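You operate a simulated robot arm through the tools that you are given. There is no shell and no other tool. Be economical: measure what you need, move in short steps, check, and stop when the job is done.

The job below is to be done with a simulated two-armed robot. You get a single attempt, and the scene is never put back.

## Task
Pick up the black-lidded jar with one hand, pass it to the other hand and put it on the top of the pile of white sacks. Set down upright: black-lidded jar.

It is judged by the outcome, as a careful person would: the job done as asked, and still so three seconds after it is handed in. It fails if anything else is knocked over, pushed out of place, dropped, spilled or broken.

## Robot
Two 6-joint arms with two-finger grippers on one trunk, on a base that drives. Base frame: it is fixed to the floor where the robot stands at the start and does not move with it; the origin is under the middle of the robot, x ahead of it, y to its left, z up. Readings come in m, degrees, newtons and seconds.
The left shoulder is at the start at [0.06, 0.143, 0.9], the right one opposite. With the tool pointing down near the work surface each hand reaches from about 0.26 to 0.7 m from the robot's upright axis, wherever it stands, measured 20 degrees to its own side. Places, roughly: top of the pile of white sacks [-1.6, -2.2, 0.6]. Payload 2.45 kg a hand.
The TCP of each hand is the grasp point between the finger pads, 0.026 m short of the fingertips. In the tool frame z runs along the fingers and y along their closing line. The gripper opens to 0.096 m. The gripper's body begins 0.069 m behind the TCP.
Orientation is that of the tool frame in the base frame, as a unit quaternion [x, y, z, w]. With the fingers straight down and closing along the base's y, the tool's x points along the base's -x, its y along +y and its z along -z.

## Interface
- The arms move only by the tool drive_tool. It takes "left_increments", "right_increments" or both (then of equal length, played together; a hand with none holds still); each is a list of rows, each an object of numbers (a shift or turn left out is 0, a gripper value left out holds the last): "x", "y", "z": the shift along the tool's x, y, z in cm; "ax", "ay", "az": the turn, a rotation vector about the tool's x, y, z in rad; "jaw": the opening in per cent of the stroke, from 0 (shut) to 100 (fully open). In form: [{"x": .., "y": .., "z": .., "ax": .., "ay": .., "az": .., "jaw": ..}, ...]. A call has 1 to 12 rows; each row shifts and turns the commanded pose from where the row before left it, along the tool's axes as they then stand. Each row takes 0.2 s and may step no farther than 0.05 m and 8.6 degrees from the row before; otherwise, or with a gripper value out of range, the whole call is refused. Where a pose cannot be reached the arm comes as near as it can. A force on the tool above 40 N (or 10 N above the force at the start of the call, whichever is more), or a blocked arm, ends the call early, and 0.2 s more pass. The fingers move at their own pace and stop on an object; they squeeze with about 21 N. The grip force told is the motor's: it shows also when the fingers shut on nothing. Time passes only in rows, and 0.2 s behind the last, so rows that do not move let the fingers close. The reply holds the time, the measured pose of the TCP, the force on the tool along the base axes, the opening and the grip force, in the units named above and with some noise, with the torque about the TCP (base axes, N m) and any sound that the robot's microphone picked up.
- Cameras (640 x 400 px; columns grow to the right, rows downward): "scene" is now at [0.1406, 0.0319, 1.5179]; the picture's right is [0.38, -0.92, -0.00], its down [-0.59, -0.24, -0.77] and it looks along [0.71, 0.30, -0.64] (base axes); focal length 294 px, centre (320, 200). "left" rides on the left gripper at [0.082, -0.003, -0.098] in its tool frame; the picture's right is [0.04, 1.00, 0.00], its down [-0.73, 0.03, -0.68] and it looks along [-0.68, 0.03, 0.73] (tool axes); focal length 256 px, centre (320, 200). "right" rides on the right gripper at [0.082, 0.003, -0.098] in its tool frame; the picture's right is [-0.04, 1.00, 0.00], its down [-0.73, -0.03, -0.68] and it looks along [-0.68, -0.03, 0.73] (tool axes); focal length 256 px, centre (320, 200). There is no depth. A picture from a camera that has moved, and an enlarged one, comes with that camera's place and axes in the base frame and with its lens.
- camera(camera): a new picture of that camera. No time passes.
- move_column(by): slides the trunk up (or, below 0, down) by that many m; the arms and the scene camera ride with it, the base frame stays. It gives what a move gives, with no picture.
- drive_base(legs): drives the robot by 1 to 6 legs, each [ahead, turn to the left] in m and degrees, along the robot's own axes; the way and the turn of a leg run together, so that a leg with both is an arc; at most 1.5 m and 180 degrees a leg. The arms and the cameras ride along, it lands a little off, and it stops where it bumps. It gives what a move gives.
- head_to(pan, tilt): turns the head with the scene camera to pan (to the left, within 86 degrees either way) and tilt (down, from -29 to 69), counted from straight ahead of the robot. It gives what a move gives.
- close_up(camera, box): a new picture of the part [left, top, right, bottom] of that camera's present view, enlarged. No time passes.
- sign_off(): hands the job in; it is judged then, once.

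Work in short steps. Places have to be worked out from the pictures, the camera data and where the tool is seen: move nearer, look again, correct. Check each grasp and each placing, and mend what went wrong. You have 120 turns and 108 pictures in all, those below and enlarged ones among them. Open the grippers and draw the arms clear of the work before you hand the job in, unless the task says otherwise; then end with one line.

The tools are called after ">>>" as a command line: name --argument value ..., lists and objects as JSON in quotes. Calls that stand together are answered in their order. drive_tool: Moves the arms, as the interface text tells. Its arguments: {"type":"object","properties":{"left_increments":{"type":"array"},"right_increments":{"type":"array"}},"required":[]} The other tools are called the same way: move_column (by) slides the trunk up or down; drive_base (legs) drives the base; head_to (pan, tilt) turns the head that bears the scene camera; camera (camera) takes a picture; close_up (camera, box) takes an enlarged picture of a part of a camera's view; sign_off () hands the job in.

At the start:

```text
time_s: 0.0
left_tcp_pos: [0.5024, 0.3411, 1.1668]
left_orientation: [0.0, 1.0, 0.0, 0.0]
left_contact_force: [-0.8, -0.7, -0.4]
left_wrist_torque: [-0.02, -0.02, -0.01]
left_grip_width: 0.0961
left_gripper_force: 0.1
right_tcp_pos: [0.371, -0.0188, 1.1515]
right_orientation: [0.0, 1.0, 0.0, 0.0]
right_contact_force: [0.2, 0.8, 0.7]
right_wrist_torque: [0.03, -0.03, 0.02]
right_grip_width: 0.0962
right_gripper_force: 0.1
trunk travel left (down, up): [-0.525, 0.065]
robot x, y, heading: [0.0002, -0.0021, 0.1]
head pan, tilt: [22.6, 39.6]
```

scene: 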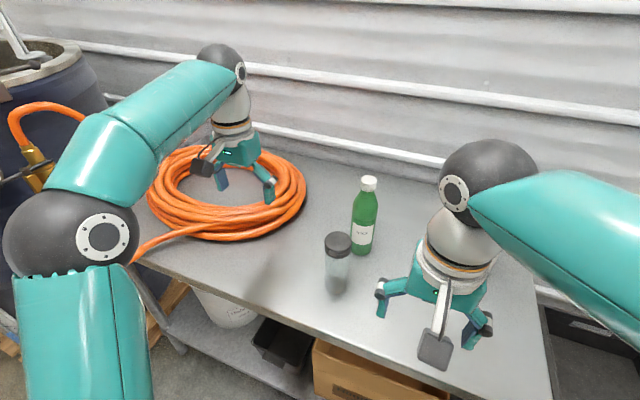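
right: 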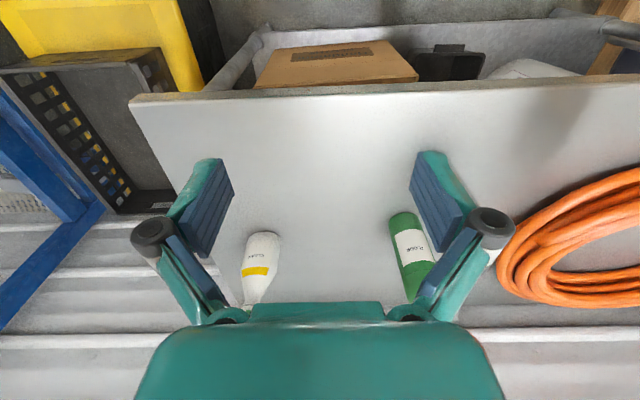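
left: 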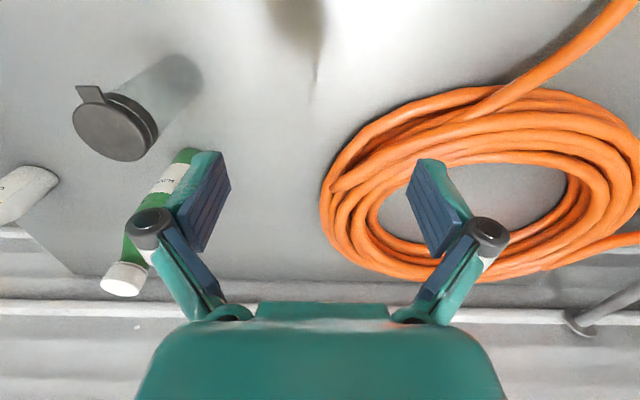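

I put the jar lid at about [0.536, 0.16, 1.058] from the two views, with the table near z 0.915. I'll look closer at the jar's shape before choosing a grasp.

>>> close_up --camera "scene" --box '[280, 160, 440, 310]'

>>> close_up --camera "left" --box '[0, 20, 260, 320]'

```text
2.67 times, centred on (360, 235) of scene
camera zoom: at [0.1406, 0.0319, 1.5179], right [0.38, -0.92, 0.0], down [-0.59, -0.24, -0.77], along [0.71, 0.3, -0.64], focal length 783 px, centre (213, 107)
```

zoom: 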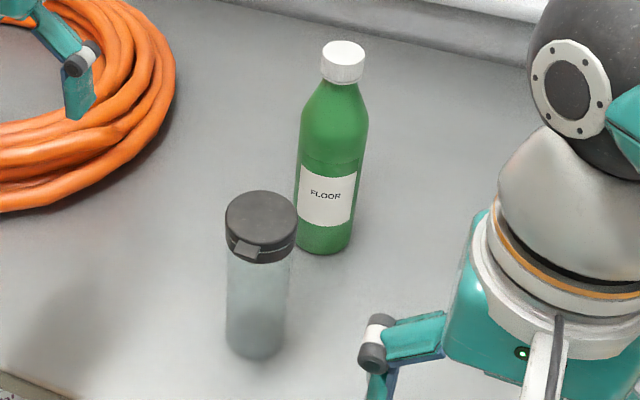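

```text
1.33 times, centred on (130, 170) of left
camera zoom: at [0.4217, 0.3361, 1.2636], right [-0.04, 1.0, 0.0], down [0.73, 0.03, 0.68], along [0.68, 0.03, -0.73], focal length 341 px, centre (573, 240)
```

zoom: 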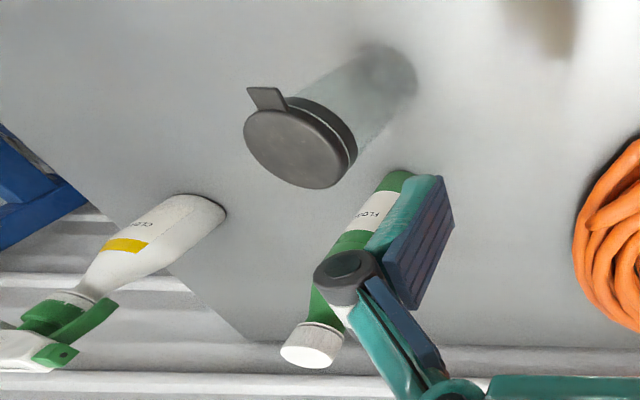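

The jar is roughly 6 cm across at the lid and 5 cm at the body, about 14 cm tall, with its tab facing the robot. Plan: the left hand grips the body with the tool tilted 60° forward, then the right hand takes the lid from above. First I move the left hand behind the jar and tilt it, with the right hand moving aside.

>>> drive_tool --left_increments '[{"x": 2.2, "y": -3.6}, {"x": 2.2, "y": -3.6}, {"x": 2.2, "y": -3.6}, {"x": 2.2, "y": -3.6}, {"x": 2.2, "y": -3.6}, {"ay": -0.1495}, {"ay": -0.1495}, {"ay": -0.1495}, {"ay": -0.1495}, {"ay": -0.1495}, {"ay": -0.1495}, {"ay": -0.1495}]' --right_increments '[{"y": -3}, {"y": -3}, {"y": -3}, {"y": -3}, {"y": -3}, {}, {}, {}, {}, {}, {}, {}]'

>>> camera --camera "scene"

>>> camera --camera "left"

```text
time_s: 2.6
left_tcp_pos: [0.3916, 0.1598, 1.1665]
left_orientation: [0.001, 0.866, -0.001, 0.5]
left_contact_force: [-0.1, -0.5, 0.6]
left_wrist_torque: [0.03, 0.03, 0.04]
left_grip_width: 0.0959
left_gripper_force: 0.0
right_tcp_pos: [0.3685, -0.1681, 1.1517]
right_orientation: [0.0, 1.0, 0.0, 0.0]
right_contact_force: [0.1, 0.2, 1.1]
right_wrist_torque: [0.01, 0.01, 0.01]
right_grip_width: 0.096
right_gripper_force: 0.1
trunk travel left (down, up): [-0.525, 0.065]
robot x, y, heading: [0.0013, -0.0014, 0.1]
head pan, tilt: [22.6, 39.6]
```

```text
102 pictures are left
camera scene: at [0.1399, 0.0321, 1.518], right [0.38, -0.92, 0.0], down [-0.59, -0.24, -0.77], along [0.71, 0.3, -0.64], focal length 294 px, centre (320, 200)
```

scene: 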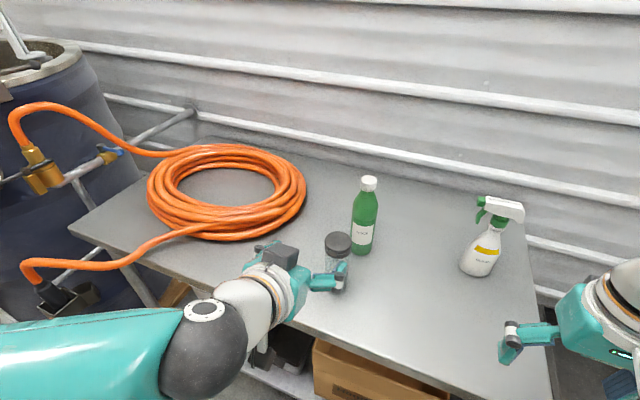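

```text
101 pictures are left
camera left: at [0.2672, 0.1557, 1.1446], right [-0.02, 1.0, -0.04], down [-0.22, 0.03, 0.97], along [0.97, 0.03, 0.22], focal length 256 px, centre (320, 200)
```

left: 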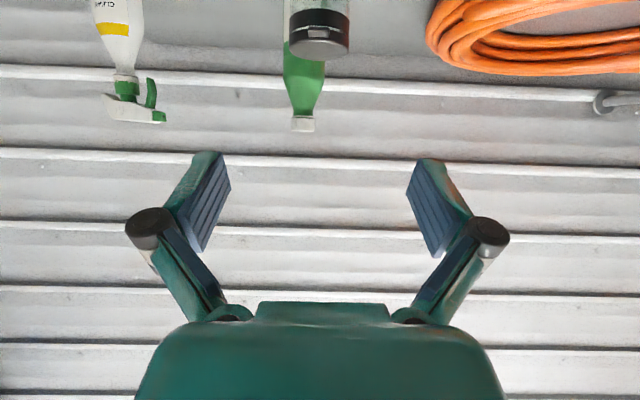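

The left camera puts the jar at y≈0.158 with the tab facing me. Next I go to the pre-grasp standoff behind it.

>>> drive_tool --left_increments '[{"x": 2.9, "z": 3.7}, {"x": 2.8, "z": 3.6}, {"x": 2.8, "z": 3.6}]'

>>> camera --camera "left"

>>> close_up --camera "scene" --box '[220, 200, 420, 325]'

```text
time_s: 3.4
left_tcp_pos: [0.4688, 0.1552, 1.057]
left_orientation: [-0.001, 0.867, 0.001, 0.499]
left_contact_force: [1.5, 0.8, -0.6]
left_wrist_torque: [-0.01, 0.01, 0.05]
left_grip_width: 0.0959
left_gripper_force: 0.0
left hand out of reach, approached as far as the arm can: row 1, 2, 3
right_tcp_pos: [0.3709, -0.168, 1.1511]
right_orientation: [0.001, 1.0, 0.001, -0.001]
right_contact_force: [0.5, -0.8, -0.6]
right_wrist_torque: [-0.02, 0.03, 0.01]
right_grip_width: 0.0958
right_gripper_force: 0.1
trunk travel left (down, up): [-0.525, 0.065]
robot x, y, heading: [0.0033, -0.0011, -0.2]
head pan, tilt: [22.6, 39.6]
```

```text
100 pictures are left
camera left: at [0.3443, 0.1499, 1.0345], right [-0.02, 1.0, -0.03], down [-0.22, 0.03, 0.98], along [0.98, 0.03, 0.22], focal length 256 px, centre (320, 200)
```

left: 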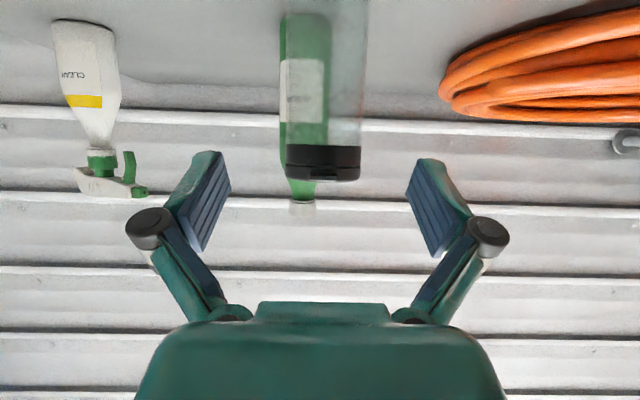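

```text
3.20 times, centred on (320, 262) of scene
camera zoom: at [0.1423, 0.0316, 1.5177], right [0.38, -0.92, 0.0], down [-0.59, -0.24, -0.77], along [0.71, 0.3, -0.64], focal length 940 px, centre (320, 0)
```

zoom: 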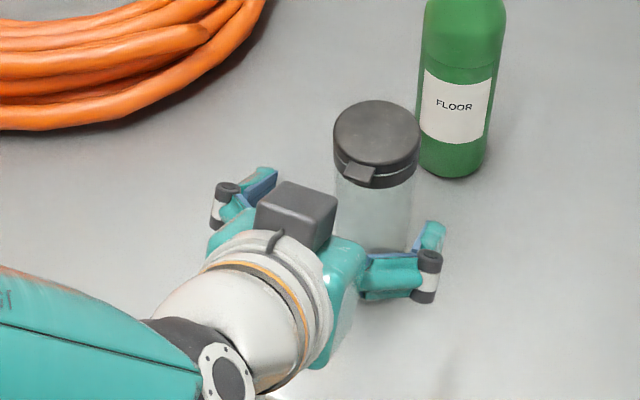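

The arm is too folded at this range: the measured pose stopped at [0.469, 0.155, 1.057]. I'll back the base away 0.15 m to give it room.

>>> drive_base --legs '[[-0.15, 0]]'

```text
time_s: 4.8
left_tcp_pos: [0.3154, 0.1555, 1.0583]
left_orientation: [-0.001, 0.866, 0.001, 0.501]
left_contact_force: [-0.2, -0.4, -0.3]
left_wrist_torque: [0.01, 0.02, 0.02]
left_grip_width: 0.0958
left_gripper_force: 0.1
right_tcp_pos: [0.2163, -0.1678, 1.1526]
right_orientation: [-0.001, 1.0, 0.0, 0.002]
right_contact_force: [-0.4, -0.6, 0.7]
right_wrist_torque: [0.03, -0.01, -0.04]
right_grip_width: 0.0962
right_gripper_force: 0.1
trunk travel left (down, up): [-0.525, 0.065]
robot x, y, heading: [-0.1513, 0.0, 0.0]
head pan, tilt: [22.6, 39.6]
```

Now I move forward to the standoff and check where it actually lands.

>>> drive_tool --left_increments '[{"x": -1.2, "y": 0.1, "z": 3.0}, {"x": -1.2, "y": 0.1, "z": 3.0}, {"x": -1.2, "y": 0.1, "z": 3.0}]'

```text
time_s: 5.6
left_tcp_pos: [0.4155, 0.1595, 1.0426]
left_orientation: [0.0, 0.867, 0.0, 0.499]
left_contact_force: [-0.7, -0.7, -0.2]
left_wrist_torque: [0.03, 0.01, 0.0]
left_grip_width: 0.0958
left_gripper_force: 0.0
right_tcp_pos: [0.22, -0.1681, 1.1511]
right_orientation: [0.0, 1.0, 0.0, -0.001]
right_contact_force: [0.0, -1.1, -0.9]
right_wrist_torque: [-0.02, 0.01, -0.01]
right_grip_width: 0.0959
right_gripper_force: 0.0
trunk travel left (down, up): [-0.525, 0.065]
robot x, y, heading: [-0.1495, 0.0015, 0.1]
head pan, tilt: [22.6, 39.6]
```

The reading is on track now. I approach along the tool most of the way, then look.

>>> drive_tool --left_increments '[{"x": -0.3, "z": 3.0}, {"x": -0.3, "z": 3.0}, {"x": -0.2, "z": 3.0}]'

>>> camera --camera "left"

>>> camera --camera "scene"

```text
time_s: 6.4
left_tcp_pos: [0.4967, 0.1595, 1.0037]
left_orientation: [-0.001, 0.866, 0.001, 0.499]
left_contact_force: [-0.7, -0.9, 0.0]
left_wrist_torque: [0.01, -0.01, 0.02]
left_grip_width: 0.0958
left_gripper_force: 0.1
right_tcp_pos: [0.2195, -0.1692, 1.1528]
right_orientation: [0.0, 1.0, 0.0, -0.001]
right_contact_force: [-0.8, -0.4, 0.2]
right_wrist_torque: [0.03, 0.05, 0.03]
right_grip_width: 0.0958
right_gripper_force: 0.0
trunk travel left (down, up): [-0.525, 0.065]
robot x, y, heading: [-0.148, -0.0009, -0.3]
head pan, tilt: [22.6, 39.6]
```

```text
98 pictures are left
camera left: at [0.3711, 0.1547, 0.9818], right [-0.02, 1.0, -0.03], down [-0.22, 0.03, 0.98], along [0.98, 0.03, 0.22], focal length 256 px, centre (320, 200)
```

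left: 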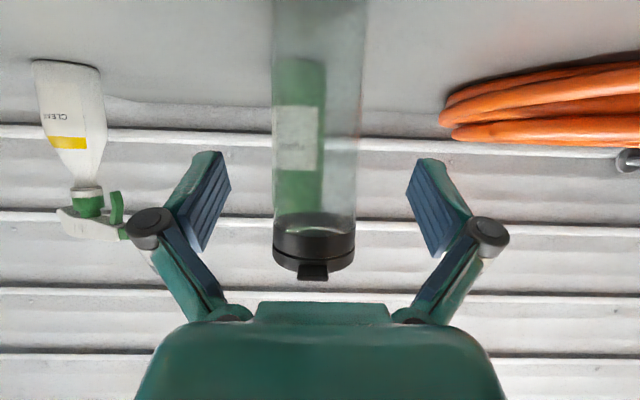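

```text
97 pictures are left
camera scene: at [-0.0084, 0.032, 1.5177], right [0.38, -0.92, 0.0], down [-0.59, -0.24, -0.77], along [0.71, 0.3, -0.64], focal length 294 px, centre (320, 200)
```

scene: 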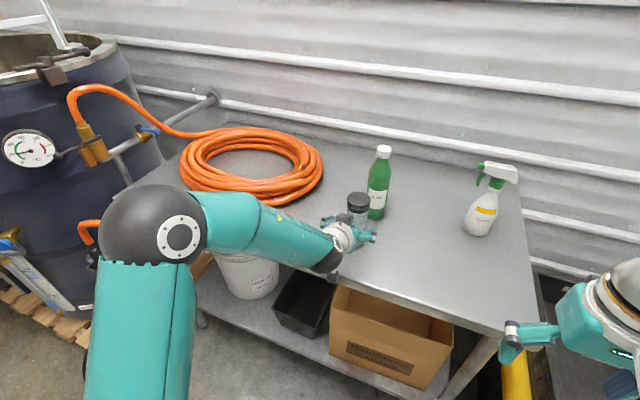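

The jar sits centred between the fingers. I finish the approach and close on the body.

>>> drive_tool --left_increments '[{"x": -0.2, "y": -0.1, "z": 2.3}, {"x": -0.2, "y": -0.1, "z": 2.2}, {"jaw": 0}, {}, {}, {}, {}]'

>>> camera --camera "left"

>>> close_up --camera "scene" --box '[280, 130, 440, 280]'

```text
time_s: 8.0
left_tcp_pos: [0.5375, 0.1565, 0.9862]
left_orientation: [-0.001, 0.866, 0.002, 0.5]
left_contact_force: [1.3, 0.7, 2.3]
left_wrist_torque: [-0.05, -0.06, 0.02]
left_grip_width: 0.0545
left_gripper_force: 20.7
right_tcp_pos: [0.2188, -0.1678, 1.1536]
right_orientation: [0.0, 1.0, 0.0, 0.0]
right_contact_force: [-0.8, -0.5, -0.3]
right_wrist_torque: [-0.02, 0.05, -0.02]
right_grip_width: 0.0958
right_gripper_force: 0.1
trunk travel left (down, up): [-0.525, 0.065]
robot x, y, heading: [-0.1514, -0.0029, 0.0]
head pan, tilt: [22.6, 39.6]
```

```text
96 pictures are left
camera left: at [0.4109, 0.1518, 0.9647], right [-0.02, 1.0, -0.03], down [-0.22, 0.03, 0.97], along [0.97, 0.03, 0.22], focal length 256 px, centre (320, 200)
```

left: 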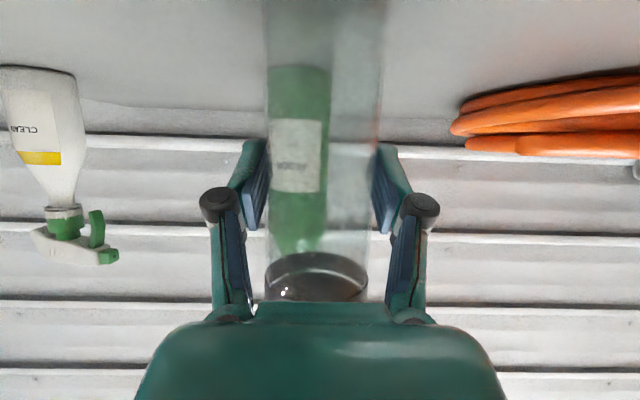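

```text
2.67 times, centred on (360, 205) of scene
camera zoom: at [-0.0101, 0.032, 1.5179], right [0.38, -0.92, 0.0], down [-0.59, -0.24, -0.77], along [0.71, 0.3, -0.64], focal length 783 px, centre (213, 187)
```

zoom: 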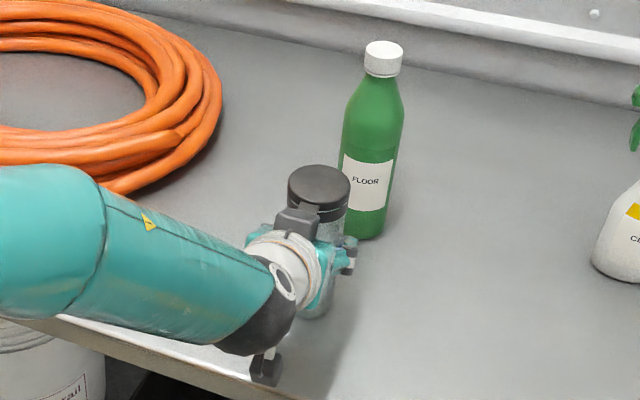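

The grip holds at 0.0545 m with 20.7 N. I lift straight up 12 cm.

>>> drive_tool --left_increments '[{"x": -0.87, "z": -0.5}, {"x": -1.73, "z": -1.0}, {"x": -1.73, "z": -1.0}, {"x": -1.73, "z": -1.0}, {"x": -1.73, "z": -1.0}, {"x": -1.73, "z": -1.0}, {}]'

>>> camera --camera "scene"

>>> camera --camera "left"

```text
time_s: 9.6
left_tcp_pos: [0.5381, 0.1568, 1.0963]
left_orientation: [-0.001, 0.866, 0.001, 0.5]
left_contact_force: [-0.4, -1.0, -1.2]
left_wrist_torque: [-0.01, 0.01, -0.01]
left_grip_width: 0.0545
left_gripper_force: 20.5
right_tcp_pos: [0.2197, -0.1666, 1.1522]
right_orientation: [0.0, 1.0, 0.001, 0.0]
right_contact_force: [-0.2, -0.1, 0.2]
right_wrist_torque: [0.0, 0.01, 0.01]
right_grip_width: 0.0962
right_gripper_force: 0.1
trunk travel left (down, up): [-0.525, 0.065]
robot x, y, heading: [-0.1486, 0.0004, -0.3]
head pan, tilt: [22.6, 39.6]
```

```text
94 pictures are left
camera scene: at [-0.0095, 0.032, 1.5178], right [0.38, -0.92, 0.0], down [-0.59, -0.24, -0.77], along [0.71, 0.3, -0.64], focal length 294 px, centre (320, 200)
```

scene: 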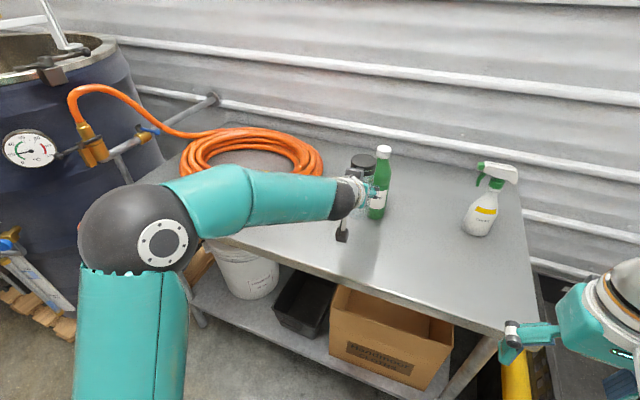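

```text
93 pictures are left
camera left: at [0.4122, 0.1523, 1.0737], right [-0.02, 1.0, -0.03], down [-0.22, 0.03, 0.98], along [0.98, 0.03, 0.22], focal length 256 px, centre (320, 200)
```

left: 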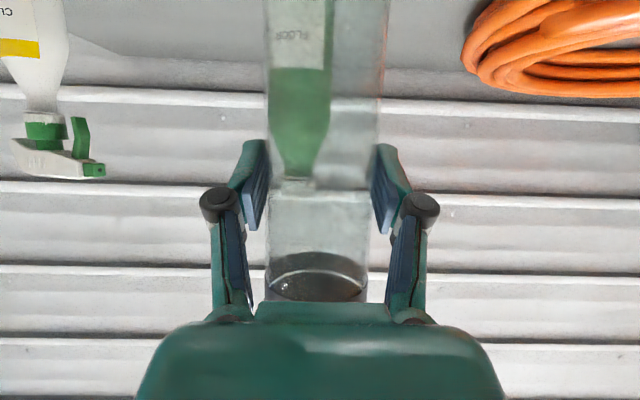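

The jar is lifted and still upright. I bring it back toward the middle over the table edge, and raise and yaw the right hand ready to come down on the lid.

>>> drive_tool --left_increments '[{"x": 1.1, "y": -1.8, "z": -1.9}, {"x": 1.1, "y": -1.8, "z": -1.9}, {"x": 1.1, "y": -1.8, "z": -1.9}, {"x": 1.1, "y": -1.8, "z": -1.9}, {"x": 1.1, "y": -1.8, "z": -1.9}, {}]' --right_increments '[{"z": -2.2, "az": -0.13}, {"z": -2.2, "az": -0.13}, {"z": -2.2, "az": -0.13}, {"z": -2.2, "az": -0.13}, {"z": -2.2}, {}]'

>>> head_to --pan 5 --tilt 32

>>> camera --camera "scene"

>>> camera --camera "right"

```text
time_s: 11.0
left_tcp_pos: [0.4274, 0.0661, 1.0969]
left_orientation: [-0.001, 0.867, 0.001, 0.499]
left_contact_force: [0.0, -0.3, -0.4]
left_wrist_torque: [-0.01, 0.03, 0.0]
left_grip_width: 0.0546
left_gripper_force: 21.2
right_tcp_pos: [0.2199, -0.1687, 1.2617]
right_orientation: [-0.258, 0.966, 0.0, 0.0]
right_contact_force: [-1.4, 0.6, -0.1]
right_wrist_torque: [0.0, 0.06, -0.01]
right_grip_width: 0.0961
right_gripper_force: 0.0
trunk travel left (down, up): [-0.525, 0.065]
robot x, y, heading: [-0.151, 0.0014, -0.0]
head pan, tilt: [22.6, 39.6]
```

```text
time_s: 11.8
left_tcp_pos: [0.427, 0.0658, 1.0959]
left_orientation: [0.0, 0.866, 0.001, 0.5]
left_contact_force: [-0.4, 0.7, -0.8]
left_wrist_torque: [0.0, 0.01, 0.01]
left_grip_width: 0.0543
left_gripper_force: 21.3
right_tcp_pos: [0.2198, -0.1688, 1.2625]
right_orientation: [-0.257, 0.966, 0.0, 0.0]
right_contact_force: [0.1, -0.3, -0.7]
right_wrist_torque: [0.03, 0.02, 0.0]
right_grip_width: 0.096
right_gripper_force: 0.0
trunk travel left (down, up): [-0.525, 0.065]
robot x, y, heading: [-0.1517, 0.0012, -0.2]
head pan, tilt: [5.0, 32.0]
```

```text
92 pictures are left
camera scene: at [0.0006, 0.0071, 1.5295], right [0.09, -1.0, 0.0], down [-0.53, -0.05, -0.85], along [0.84, 0.07, -0.53], focal length 294 px, centre (320, 200)
```

scene: 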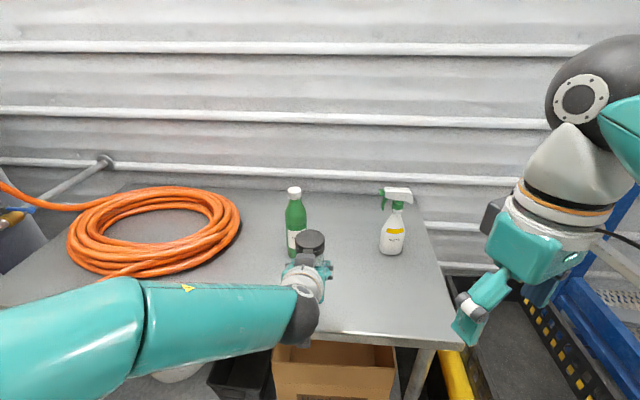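

```text
91 pictures are left
camera right: at [0.1486, -0.2065, 1.3598], right [-0.46, 0.89, 0.0], down [0.65, 0.34, 0.68], along [0.6, 0.31, -0.73], focal length 256 px, centre (320, 200)
```

right: 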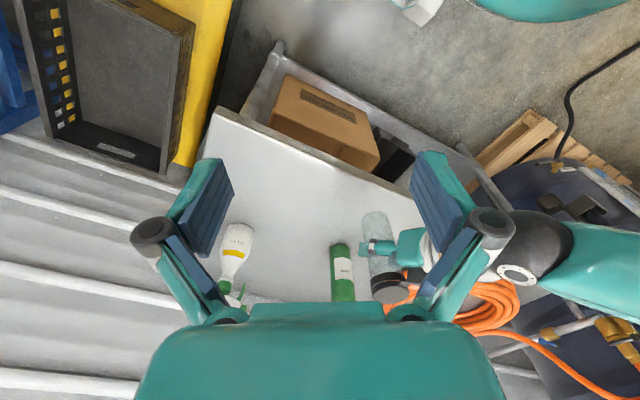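

The scene picture confirms the lid centre at about [0.427, 0.064, 1.167]. The right hand goes forward first, then left to hover over the lid.

>>> drive_tool --right_increments '[{"x": -3.58, "y": -2.07}, {"x": -3.58, "y": -2.07}, {"x": -3.58, "y": -2.07}, {"x": -3.58, "y": -2.07}, {"x": -3.58, "y": -2.07}, {"x": -1.94, "y": 3.37}, {"x": -1.94, "y": 3.37}, {"x": -1.94, "y": 3.37}, {"x": -1.94, "y": 3.37}, {"x": -1.94, "y": 3.36}, {"x": -1.94, "y": 3.36}, {}]'

>>> camera --camera "scene"

>>> camera --camera "right"

```text
time_s: 14.1
left_tcp_pos: [0.4306, 0.0718, 1.0971]
left_orientation: [-0.012, 0.866, 0.003, 0.5]
left_contact_force: [2.9, 2.2, -4.7]
left_wrist_torque: [-0.05, 0.09, -0.08]
left_grip_width: 0.0546
left_gripper_force: 21.2
right_tcp_pos: [0.3591, 0.0208, 1.194]
right_orientation: [-0.256, 0.967, -0.003, -0.008]
right_contact_force: [-3.9, -1.1, 3.9]
right_wrist_torque: [0.1, 0.01, 0.12]
right_grip_width: 0.0944
right_gripper_force: 0.1
right hand out of reach, approached as far as the arm can: row 3, 4, 5, 7, 8, 9, 10, 11
trunk travel left (down, up): [-0.525, 0.065]
robot x, y, heading: [-0.1523, 0.0013, 0.1]
head pan, tilt: [5.0, 32.0]
stopped in row 11 (left hand): the force on the tool passed its limit at 50 N (the readings are from after the stop); the commanded pose is now the measured one
```

```text
90 pictures are left
camera scene: at [0.0008, 0.0072, 1.5295], right [0.09, -1.0, 0.0], down [-0.53, -0.05, -0.85], along [0.84, 0.07, -0.53], focal length 294 px, centre (320, 200)
```

scene: 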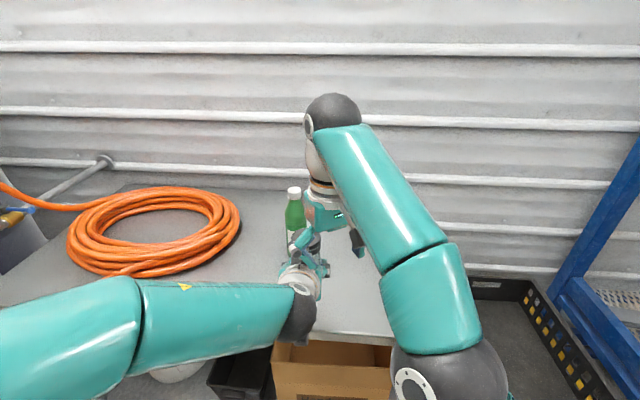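

```text
89 pictures are left
camera right: at [0.2892, -0.0148, 1.293], right [-0.46, 0.89, 0.0], down [0.66, 0.35, 0.67], along [0.59, 0.3, -0.75], focal length 256 px, centre (320, 200)
```

right: 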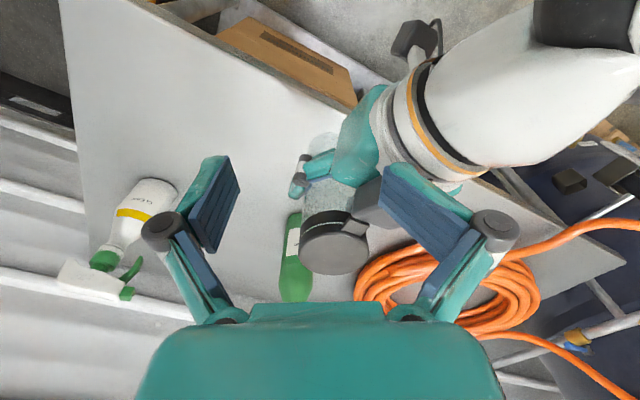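

The right hand ran out of reach at this height, sagged, and touched the left hand. The jar is still gripped at 0.0546 m. I back the right hand up and away to the right.

>>> drive_tool --right_increments '[{"x": 1.2, "y": -0.6, "z": -1.5}, {"x": 1.87, "y": -1.23, "z": -1.5}, {"x": 2.0, "y": -3.46, "z": -0.5}, {"x": 2.0, "y": -3.46}, {"x": 2.0, "y": -3.46}, {"x": 2.0, "y": -3.46}, {}]'

>>> camera --camera "scene"

```text
time_s: 15.7
left_tcp_pos: [0.4303, 0.0735, 1.0964]
left_orientation: [-0.011, 0.865, 0.003, 0.501]
left_contact_force: [0.4, 0.2, -0.6]
left_wrist_torque: [-0.02, -0.02, 0.02]
left_grip_width: 0.0547
left_gripper_force: 20.5
right_tcp_pos: [0.3416, -0.1684, 1.2305]
right_orientation: [-0.257, 0.966, -0.003, -0.008]
right_contact_force: [0.2, -0.3, -0.8]
right_wrist_torque: [0.0, -0.03, 0.0]
right_grip_width: 0.0962
right_gripper_force: 0.0
trunk travel left (down, up): [-0.525, 0.065]
robot x, y, heading: [-0.1533, 0.0014, 0.2]
head pan, tilt: [5.0, 32.0]
```

```text
88 pictures are left
camera scene: at [0.0009, 0.0076, 1.5295], right [0.09, -1.0, 0.0], down [-0.53, -0.05, -0.85], along [0.84, 0.07, -0.53], focal length 294 px, centre (320, 200)
```

scene: 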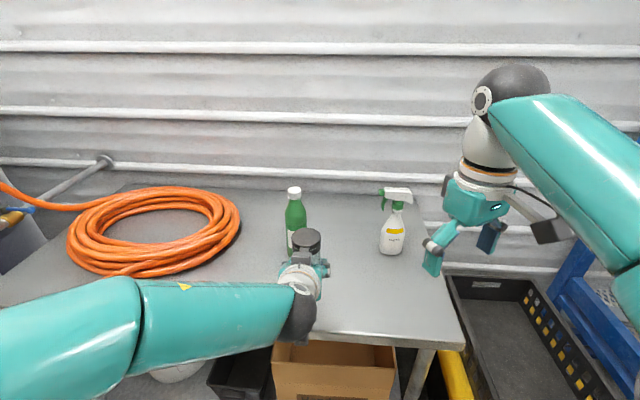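

The hands are clear of each other. I raise the trunk 6 cm and lower the left hand so the hand-over sits lower relative to the shoulders, within the right arm's reach.

>>> move_column --by 0.06

>>> drive_tool --left_increments '[{"x": 2.7, "y": -0.8, "z": 0.9}, {"x": 2.7, "y": -0.8, "z": 0.9}, {"x": 2.7, "y": -0.8, "z": 0.9}, {"x": 2.7, "y": -0.8, "z": 0.9}, {"x": 2.7, "y": -0.8, "z": 0.9}, {}]' --right_increments '[{"z": 2}, {"z": 2}, {"z": 2}, {"z": 2}, {"z": 2}, {}]'

>>> camera --camera "scene"

```text
time_s: 16.7
left_tcp_pos: [0.4324, 0.0714, 1.1582]
left_orientation: [-0.011, 0.866, 0.002, 0.5]
left_contact_force: [0.6, -0.8, -1.9]
left_wrist_torque: [-0.02, 0.0, 0.01]
left_grip_width: 0.0543
left_gripper_force: 21.3
right_tcp_pos: [0.341, -0.1689, 1.2913]
right_orientation: [-0.256, 0.967, -0.004, -0.009]
right_contact_force: [0.8, 0.2, -0.4]
right_wrist_torque: [0.02, 0.02, 0.0]
right_grip_width: 0.096
right_gripper_force: 0.1
trunk travel left (down, up): [-0.585, 0.005]
robot x, y, heading: [-0.1511, -0.0016, 0.1]
head pan, tilt: [5.0, 32.0]
```

```text
time_s: 18.1
left_tcp_pos: [0.4029, 0.0322, 1.0197]
left_orientation: [-0.012, 0.865, 0.004, 0.502]
left_contact_force: [0.3, -0.1, -0.9]
left_wrist_torque: [-0.01, 0.01, -0.03]
left_grip_width: 0.0543
left_gripper_force: 20.7
right_tcp_pos: [0.3384, -0.1689, 1.1906]
right_orientation: [-0.256, 0.967, -0.005, -0.009]
right_contact_force: [0.5, -0.8, 0.1]
right_wrist_torque: [-0.03, -0.02, 0.04]
right_grip_width: 0.0962
right_gripper_force: 0.0
trunk travel left (down, up): [-0.585, 0.005]
robot x, y, heading: [-0.1472, -0.0003, -0.1]
head pan, tilt: [5.0, 32.0]
```

```text
87 pictures are left
camera scene: at [0.0002, 0.0074, 1.5896], right [0.09, -1.0, 0.0], down [-0.53, -0.05, -0.85], along [0.84, 0.07, -0.53], focal length 294 px, centre (320, 200)
```

scene: 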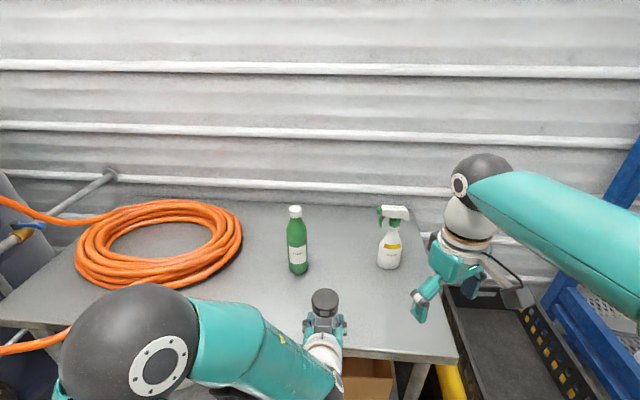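

The lid is now near [0.403, 0.031, 1.092]. I move the right hand forward, then most of the way over, and check reach.

>>> drive_tool --right_increments '[{"x": -2.8, "y": -1.62}, {"x": -2.8, "y": -1.62}, {"x": -2, "y": 3.46}, {"x": -2, "y": 3.46}, {"x": -2, "y": 3.46}, {}]'

>>> camera --camera "right"

```text
time_s: 19.5
left_tcp_pos: [0.4027, 0.0314, 1.019]
left_orientation: [-0.011, 0.865, 0.003, 0.501]
left_contact_force: [-1.3, -0.7, -1.7]
left_wrist_torque: [-0.03, -0.02, 0.0]
left_grip_width: 0.0545
left_gripper_force: 21.0
right_tcp_pos: [0.4031, -0.0514, 1.1867]
right_orientation: [-0.255, 0.967, -0.004, -0.008]
right_contact_force: [0.4, 0.4, 0.1]
right_wrist_torque: [-0.01, -0.01, -0.02]
right_grip_width: 0.0959
right_gripper_force: 0.1
trunk travel left (down, up): [-0.585, 0.005]
robot x, y, heading: [-0.1514, 0.0006, 0.0]
head pan, tilt: [5.0, 32.0]
```

```text
86 pictures are left
camera right: at [0.3339, -0.0869, 1.2865], right [-0.46, 0.89, 0.0], down [0.66, 0.35, 0.67], along [0.59, 0.3, -0.75], focal length 256 px, centre (320, 200)
```

right: 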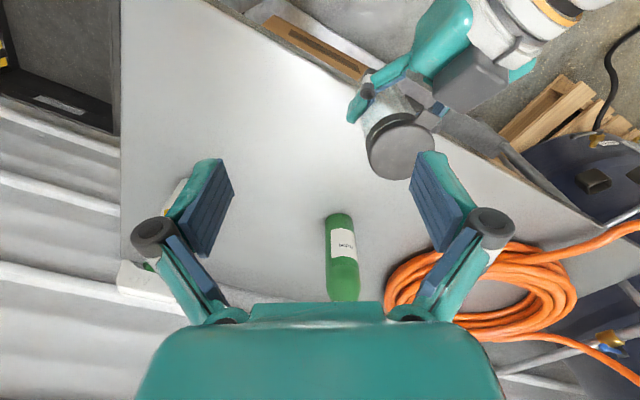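

The reach holds, and this view puts the lid at [0.403, 0.028]. I centre over it and look again.

>>> drive_tool --right_increments '[{"x": -2, "y": 3.46}, {"x": -2, "y": 3.46}, {}]'

>>> camera --camera "right"

>>> camera --camera "scene"

```text
time_s: 20.3
left_tcp_pos: [0.4018, 0.0319, 1.019]
left_orientation: [-0.012, 0.865, 0.003, 0.501]
left_contact_force: [-0.6, 0.2, -1.1]
left_wrist_torque: [0.02, 0.01, 0.03]
left_grip_width: 0.0543
left_gripper_force: 21.1
right_tcp_pos: [0.4028, 0.0293, 1.1871]
right_orientation: [-0.255, 0.967, -0.004, -0.008]
right_contact_force: [-0.1, 0.3, 0.4]
right_wrist_torque: [0.02, 0.02, -0.01]
right_grip_width: 0.096
right_gripper_force: 0.0
trunk travel left (down, up): [-0.585, 0.005]
robot x, y, heading: [-0.1463, 0.0007, -0.1]
head pan, tilt: [5.0, 32.0]
```

```text
85 pictures are left
camera right: at [0.3323, -0.0069, 1.2862], right [-0.46, 0.89, 0.0], down [0.66, 0.35, 0.67], along [0.59, 0.3, -0.75], focal length 256 px, centre (320, 200)
```

right: 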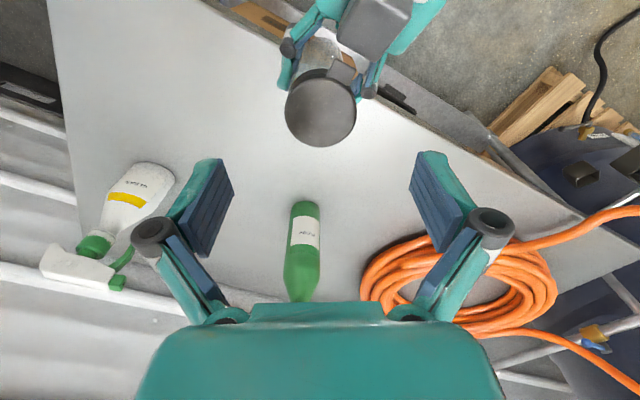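

```text
84 pictures are left
camera scene: at [0.0002, 0.0059, 1.5896], right [0.09, -1.0, 0.0], down [-0.53, -0.05, -0.85], along [0.84, 0.07, -0.53], focal length 294 px, centre (320, 200)
```

scene: 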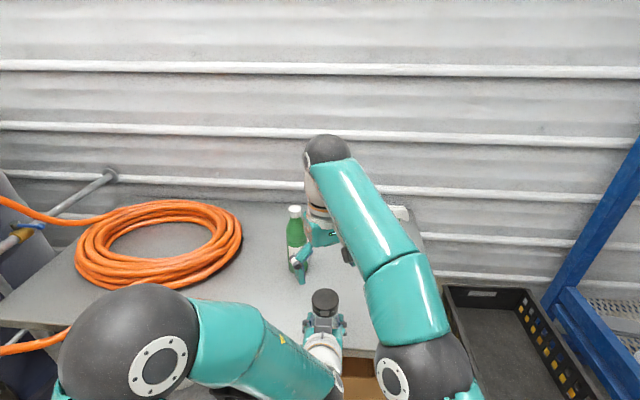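

The hand is centred over the lid to within a couple of millimetres. I descend 7 cm and check clearance from the left hand.

>>> drive_tool --right_increments '[{"z": 2}, {"z": 2}, {"z": 2}, {"z": 1}, {}]'

>>> camera --camera "right"

>>> close_up --camera "scene" --box '[240, 180, 440, 340]'

```text
time_s: 21.5
left_tcp_pos: [0.4036, 0.0317, 1.019]
left_orientation: [-0.011, 0.866, 0.003, 0.501]
left_contact_force: [0.2, 0.2, -1.2]
left_wrist_torque: [-0.01, -0.01, 0.04]
left_grip_width: 0.0543
left_gripper_force: 20.5
right_tcp_pos: [0.4037, 0.03, 1.1165]
right_orientation: [-0.255, 0.967, -0.004, -0.008]
right_contact_force: [-0.6, 0.2, 0.5]
right_wrist_torque: [0.01, 0.0, 0.04]
right_grip_width: 0.0958
right_gripper_force: 0.1
trunk travel left (down, up): [-0.585, 0.005]
robot x, y, heading: [-0.1517, -0.002, 0.1]
head pan, tilt: [5.0, 32.0]
```

```text
83 pictures are left
camera right: at [0.3338, -0.0073, 1.216], right [-0.46, 0.89, 0.0], down [0.66, 0.35, 0.67], along [0.59, 0.3, -0.75], focal length 256 px, centre (320, 200)
```

right: 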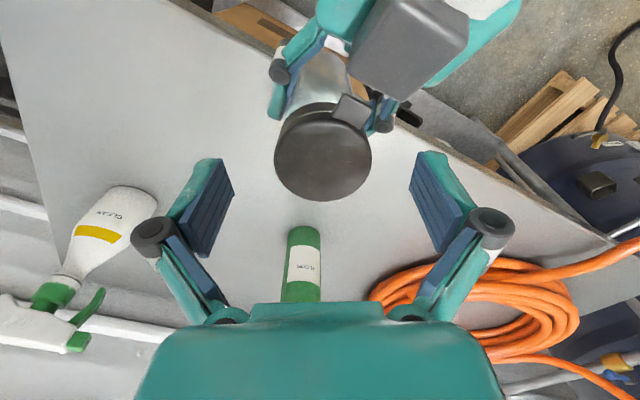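

```text
2.50 times, centred on (340, 260) of scene
camera zoom: at [0.001, 0.0069, 1.5895], right [0.09, -1.0, 0.0], down [-0.53, -0.05, -0.85], along [0.84, 0.07, -0.53], focal length 734 px, centre (270, 50)
```

zoom: 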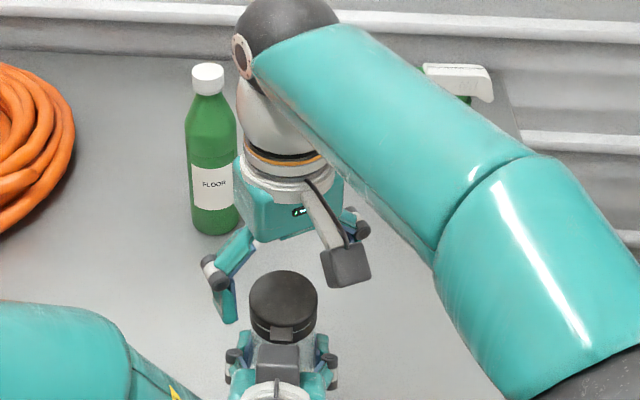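

Still centred and clear of the left hand. I descend the last 3.8 cm and close on the lid.

>>> drive_tool --right_increments '[{"z": 1.3}, {"z": 1.3}, {"z": 1.2}, {}]'

>>> camera --camera "right"

>>> close_up --camera "scene" --box '[240, 220, 440, 345]'

```text
time_s: 22.5
left_tcp_pos: [0.4031, 0.0329, 1.0195]
left_orientation: [-0.012, 0.866, 0.004, 0.501]
left_contact_force: [-0.8, 0.2, -1.0]
left_wrist_torque: [0.02, 0.02, -0.01]
left_grip_width: 0.0546
left_gripper_force: 20.5
right_tcp_pos: [0.4031, 0.0272, 1.0792]
right_orientation: [-0.256, 0.967, -0.004, -0.008]
right_contact_force: [0.9, 0.9, -0.6]
right_wrist_torque: [0.02, 0.0, 0.01]
right_grip_width: 0.0959
right_gripper_force: 0.0
trunk travel left (down, up): [-0.585, 0.005]
robot x, y, heading: [-0.1514, -0.0028, -0.3]
head pan, tilt: [5.0, 32.0]
```

```text
81 pictures are left
camera right: at [0.3329, -0.0085, 1.1785], right [-0.46, 0.89, 0.0], down [0.66, 0.35, 0.67], along [0.59, 0.3, -0.75], focal length 256 px, centre (320, 200)
```

right: 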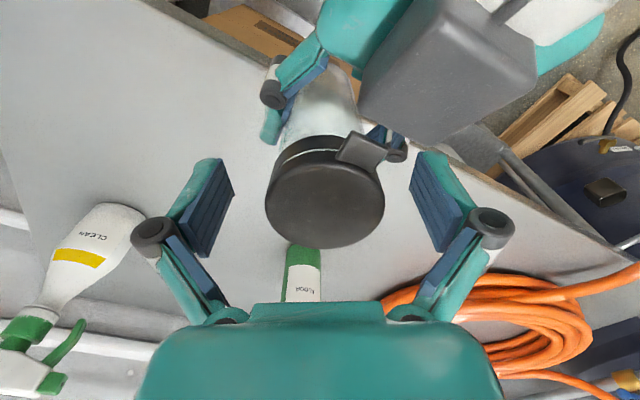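

```text
3.20 times, centred on (340, 282) of scene
camera zoom: at [0.0008, 0.0071, 1.5895], right [0.09, -1.0, 0.0], down [-0.53, -0.05, -0.85], along [0.84, 0.07, -0.53], focal length 940 px, centre (256, -64)
```

zoom: 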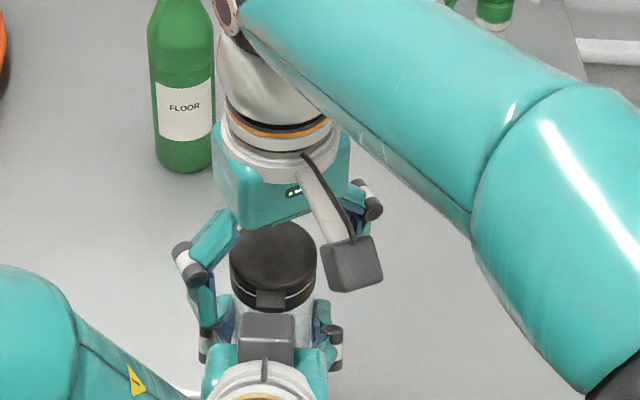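

The lid sits between the fingers and both hands are clear, so I close the right gripper while the left still holds.

>>> drive_tool --right_increments '[{"jaw": 0}, {}, {}, {}, {}]'

>>> camera --camera "right"

```text
time_s: 23.7
left_tcp_pos: [0.4041, 0.0318, 1.0189]
left_orientation: [-0.011, 0.865, 0.004, 0.501]
left_contact_force: [9.6, -10.9, -8.2]
left_wrist_torque: [0.15, 0.18, -0.1]
left_grip_width: 0.0544
left_gripper_force: 20.7
right_tcp_pos: [0.4032, 0.0281, 1.0796]
right_orientation: [-0.257, 0.966, -0.003, -0.008]
right_contact_force: [-9.6, 9.9, 6.7]
right_wrist_torque: [0.49, 0.36, 0.13]
right_grip_width: 0.0554
right_gripper_force: 20.9
trunk travel left (down, up): [-0.585, 0.005]
robot x, y, heading: [-0.1515, 0.0021, -0.2]
head pan, tilt: [5.0, 32.0]
```

```text
79 pictures are left
camera right: at [0.3325, -0.0078, 1.1789], right [-0.46, 0.89, 0.0], down [0.66, 0.35, 0.67], along [0.59, 0.31, -0.75], focal length 256 px, centre (320, 200)
```

right: 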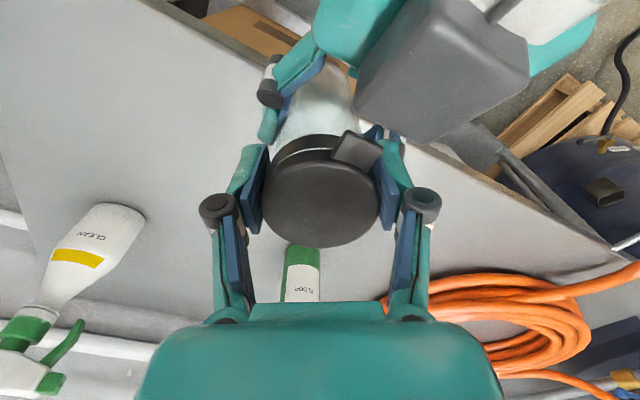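

The lid is gripped at 0.0554 m with 20.9 N. I ease the side load slightly with the right hand, then open the left hand.

>>> drive_tool --right_increments '[{"y": 0.1}, {}]'

>>> drive_tool --left_increments '[{"jaw": 30}, {"jaw": 100}, {}, {}, {}]'

>>> camera --camera "left"

>>> close_up --camera "scene" --box '[240, 220, 440, 345]'

```text
time_s: 24.3
left_tcp_pos: [0.4034, 0.0327, 1.0193]
left_orientation: [-0.012, 0.866, 0.003, 0.5]
left_contact_force: [8.0, -9.8, -7.9]
left_wrist_torque: [0.07, 0.09, -0.13]
left_grip_width: 0.0545
left_gripper_force: 20.7
right_tcp_pos: [0.4022, 0.029, 1.0796]
right_orientation: [-0.257, 0.966, -0.004, -0.008]
right_contact_force: [-7.5, 10.0, 6.4]
right_wrist_torque: [0.54, 0.39, 0.13]
right_grip_width: 0.0548
right_gripper_force: 21.1
trunk travel left (down, up): [-0.585, 0.005]
robot x, y, heading: [-0.152, -0.0025, 0.1]
head pan, tilt: [5.0, 32.0]
```

```text
time_s: 25.5
left_tcp_pos: [0.4032, 0.0325, 1.02]
left_orientation: [-0.013, 0.865, 0.004, 0.502]
left_contact_force: [-0.2, -0.1, -0.3]
left_wrist_torque: [0.0, -0.01, 0.02]
left_grip_width: 0.0958
left_gripper_force: 0.0
right_tcp_pos: [0.4022, 0.0288, 1.0807]
right_orientation: [-0.256, 0.967, -0.005, -0.008]
right_contact_force: [0.4, -0.4, -0.2]
right_wrist_torque: [0.03, -0.02, 0.0]
right_grip_width: 0.0554
right_gripper_force: 21.2
trunk travel left (down, up): [-0.585, 0.005]
robot x, y, heading: [-0.1508, -0.0013, -0.0]
head pan, tilt: [5.0, 32.0]
```

```text
78 pictures are left
camera left: at [0.2782, 0.0245, 0.9968], right [-0.04, 1.0, -0.04], down [-0.22, 0.03, 0.97], along [0.97, 0.05, 0.22], focal length 256 px, centre (320, 200)
```

left: 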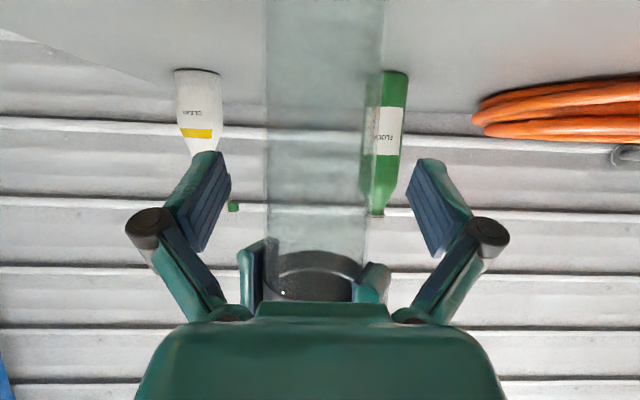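

```text
3.20 times, centred on (340, 282) of scene
camera zoom: at [0.0009, 0.007, 1.5895], right [0.09, -1.0, 0.0], down [-0.53, -0.05, -0.85], along [0.84, 0.07, -0.53], focal length 940 px, centre (256, -64)
```

zoom: 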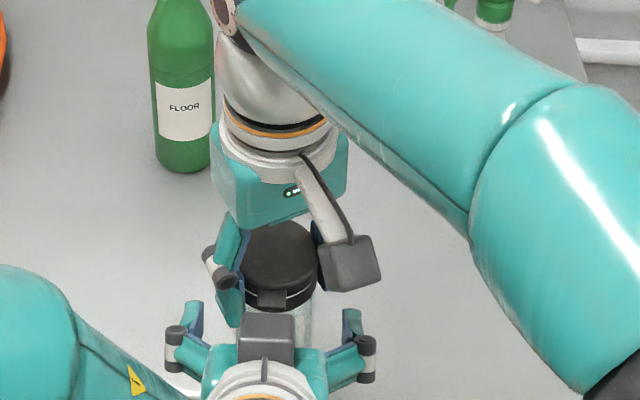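

The jar now hangs from the right hand alone at a steady 0.055 m. I separate the hands, left backward and right forward.

>>> drive_tool --left_increments '[{"x": 1.0, "z": -1.73}, {"x": 1.0, "z": -1.73}, {"x": 1.0, "z": -1.73}, {}]' --right_increments '[{"x": -1.73, "y": -1.0}, {"x": -1.73, "y": -1.0}, {"x": -1.73, "y": -1.0}, {}]'

>>> camera --camera "scene"

```text
time_s: 26.5
left_tcp_pos: [0.3428, 0.0306, 1.0185]
left_orientation: [-0.012, 0.866, 0.003, 0.501]
left_contact_force: [-0.2, 0.6, 0.5]
left_wrist_torque: [-0.02, 0.0, 0.0]
left_grip_width: 0.0959
left_gripper_force: 0.1
right_tcp_pos: [0.4562, 0.0275, 1.0749]
right_orientation: [-0.258, 0.966, -0.004, -0.009]
right_contact_force: [0.5, -1.6, 0.0]
right_wrist_torque: [-0.02, 0.0, -0.03]
right_grip_width: 0.0551
right_gripper_force: 21.3
right hand out of reach, approached as far as the arm can: row 3
trunk travel left (down, up): [-0.585, 0.005]
robot x, y, heading: [-0.1484, 0.002, 0.1]
head pan, tilt: [5.0, 32.0]
```

```text
76 pictures are left
camera scene: at [0.0008, 0.0073, 1.5895], right [0.09, -1.0, 0.0], down [-0.53, -0.05, -0.85], along [0.84, 0.07, -0.53], focal length 294 px, centre (320, 200)
```

scene: 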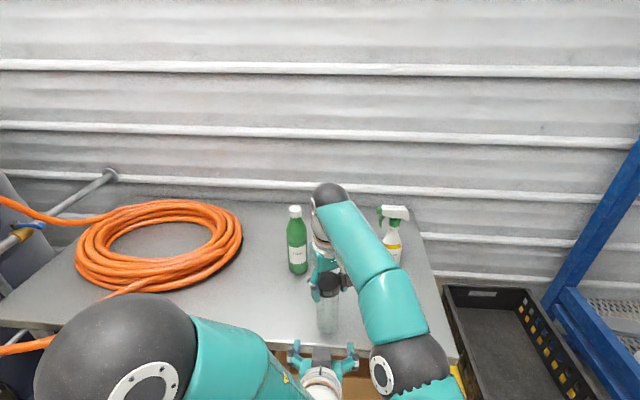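

The hands are 11 cm apart. I swing the right hand, with the jar, to the right and the left hand to the left.

>>> drive_tool --left_increments '[{"y": 2}, {"y": 2}, {"y": 2}, {"y": 2}, {"y": 2}, {"y": 2}]' --right_increments '[{"x": 2.2, "y": -2.5}, {"x": 2.2, "y": -2.5}, {"x": 2.2, "y": -2.5}, {"x": 2.2, "y": -2.5}, {"x": 2.2, "y": -2.5}, {"x": 2.2, "y": -2.5}]'

>>> head_to --pan -86 --tilt 25

>>> camera --camera "scene"

```text
time_s: 27.9
left_tcp_pos: [0.3461, 0.1471, 1.0182]
left_orientation: [-0.011, 0.865, 0.003, 0.501]
left_contact_force: [-0.9, -0.4, -0.3]
left_wrist_torque: [-0.01, -0.02, 0.01]
left_grip_width: 0.0958
left_gripper_force: 0.0
left hand out of reach, approached as far as the arm can: row 6
right_tcp_pos: [0.4139, -0.1708, 1.0811]
right_orientation: [-0.256, 0.967, -0.004, -0.008]
right_contact_force: [-0.5, -0.3, -0.3]
right_wrist_torque: [0.02, 0.0, 0.02]
right_grip_width: 0.055
right_gripper_force: 20.9
trunk travel left (down, up): [-0.585, 0.005]
robot x, y, heading: [-0.1541, 0.0003, 0.0]
head pan, tilt: [5.0, 32.0]
```

```text
time_s: 29.5
left_tcp_pos: [0.3455, 0.1473, 1.0174]
left_orientation: [-0.012, 0.866, 0.003, 0.501]
left_contact_force: [0.4, 0.3, 0.2]
left_wrist_torque: [-0.01, -0.05, 0.01]
left_grip_width: 0.0961
left_gripper_force: 0.0
right_tcp_pos: [0.415, -0.169, 1.0802]
right_orientation: [-0.257, 0.966, -0.004, -0.009]
right_contact_force: [0.4, -0.8, 0.6]
right_wrist_torque: [0.01, 0.02, 0.0]
right_grip_width: 0.0554
right_gripper_force: 21.3
trunk travel left (down, up): [-0.585, 0.005]
robot x, y, heading: [-0.1498, -0.0002, -0.3]
head pan, tilt: [-85.9, 25.0]
```

```text
75 pictures are left
camera scene: at [-0.0817, -0.0927, 1.6007], right [-1.0, -0.07, 0.0], down [-0.03, 0.42, -0.91], along [0.06, -0.9, -0.42], focal length 294 px, centre (320, 200)
```

scene: 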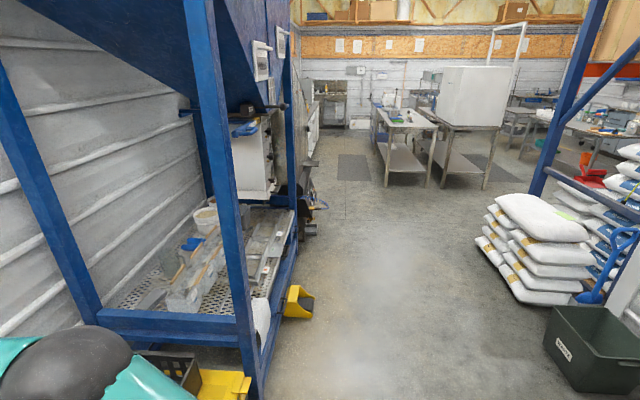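

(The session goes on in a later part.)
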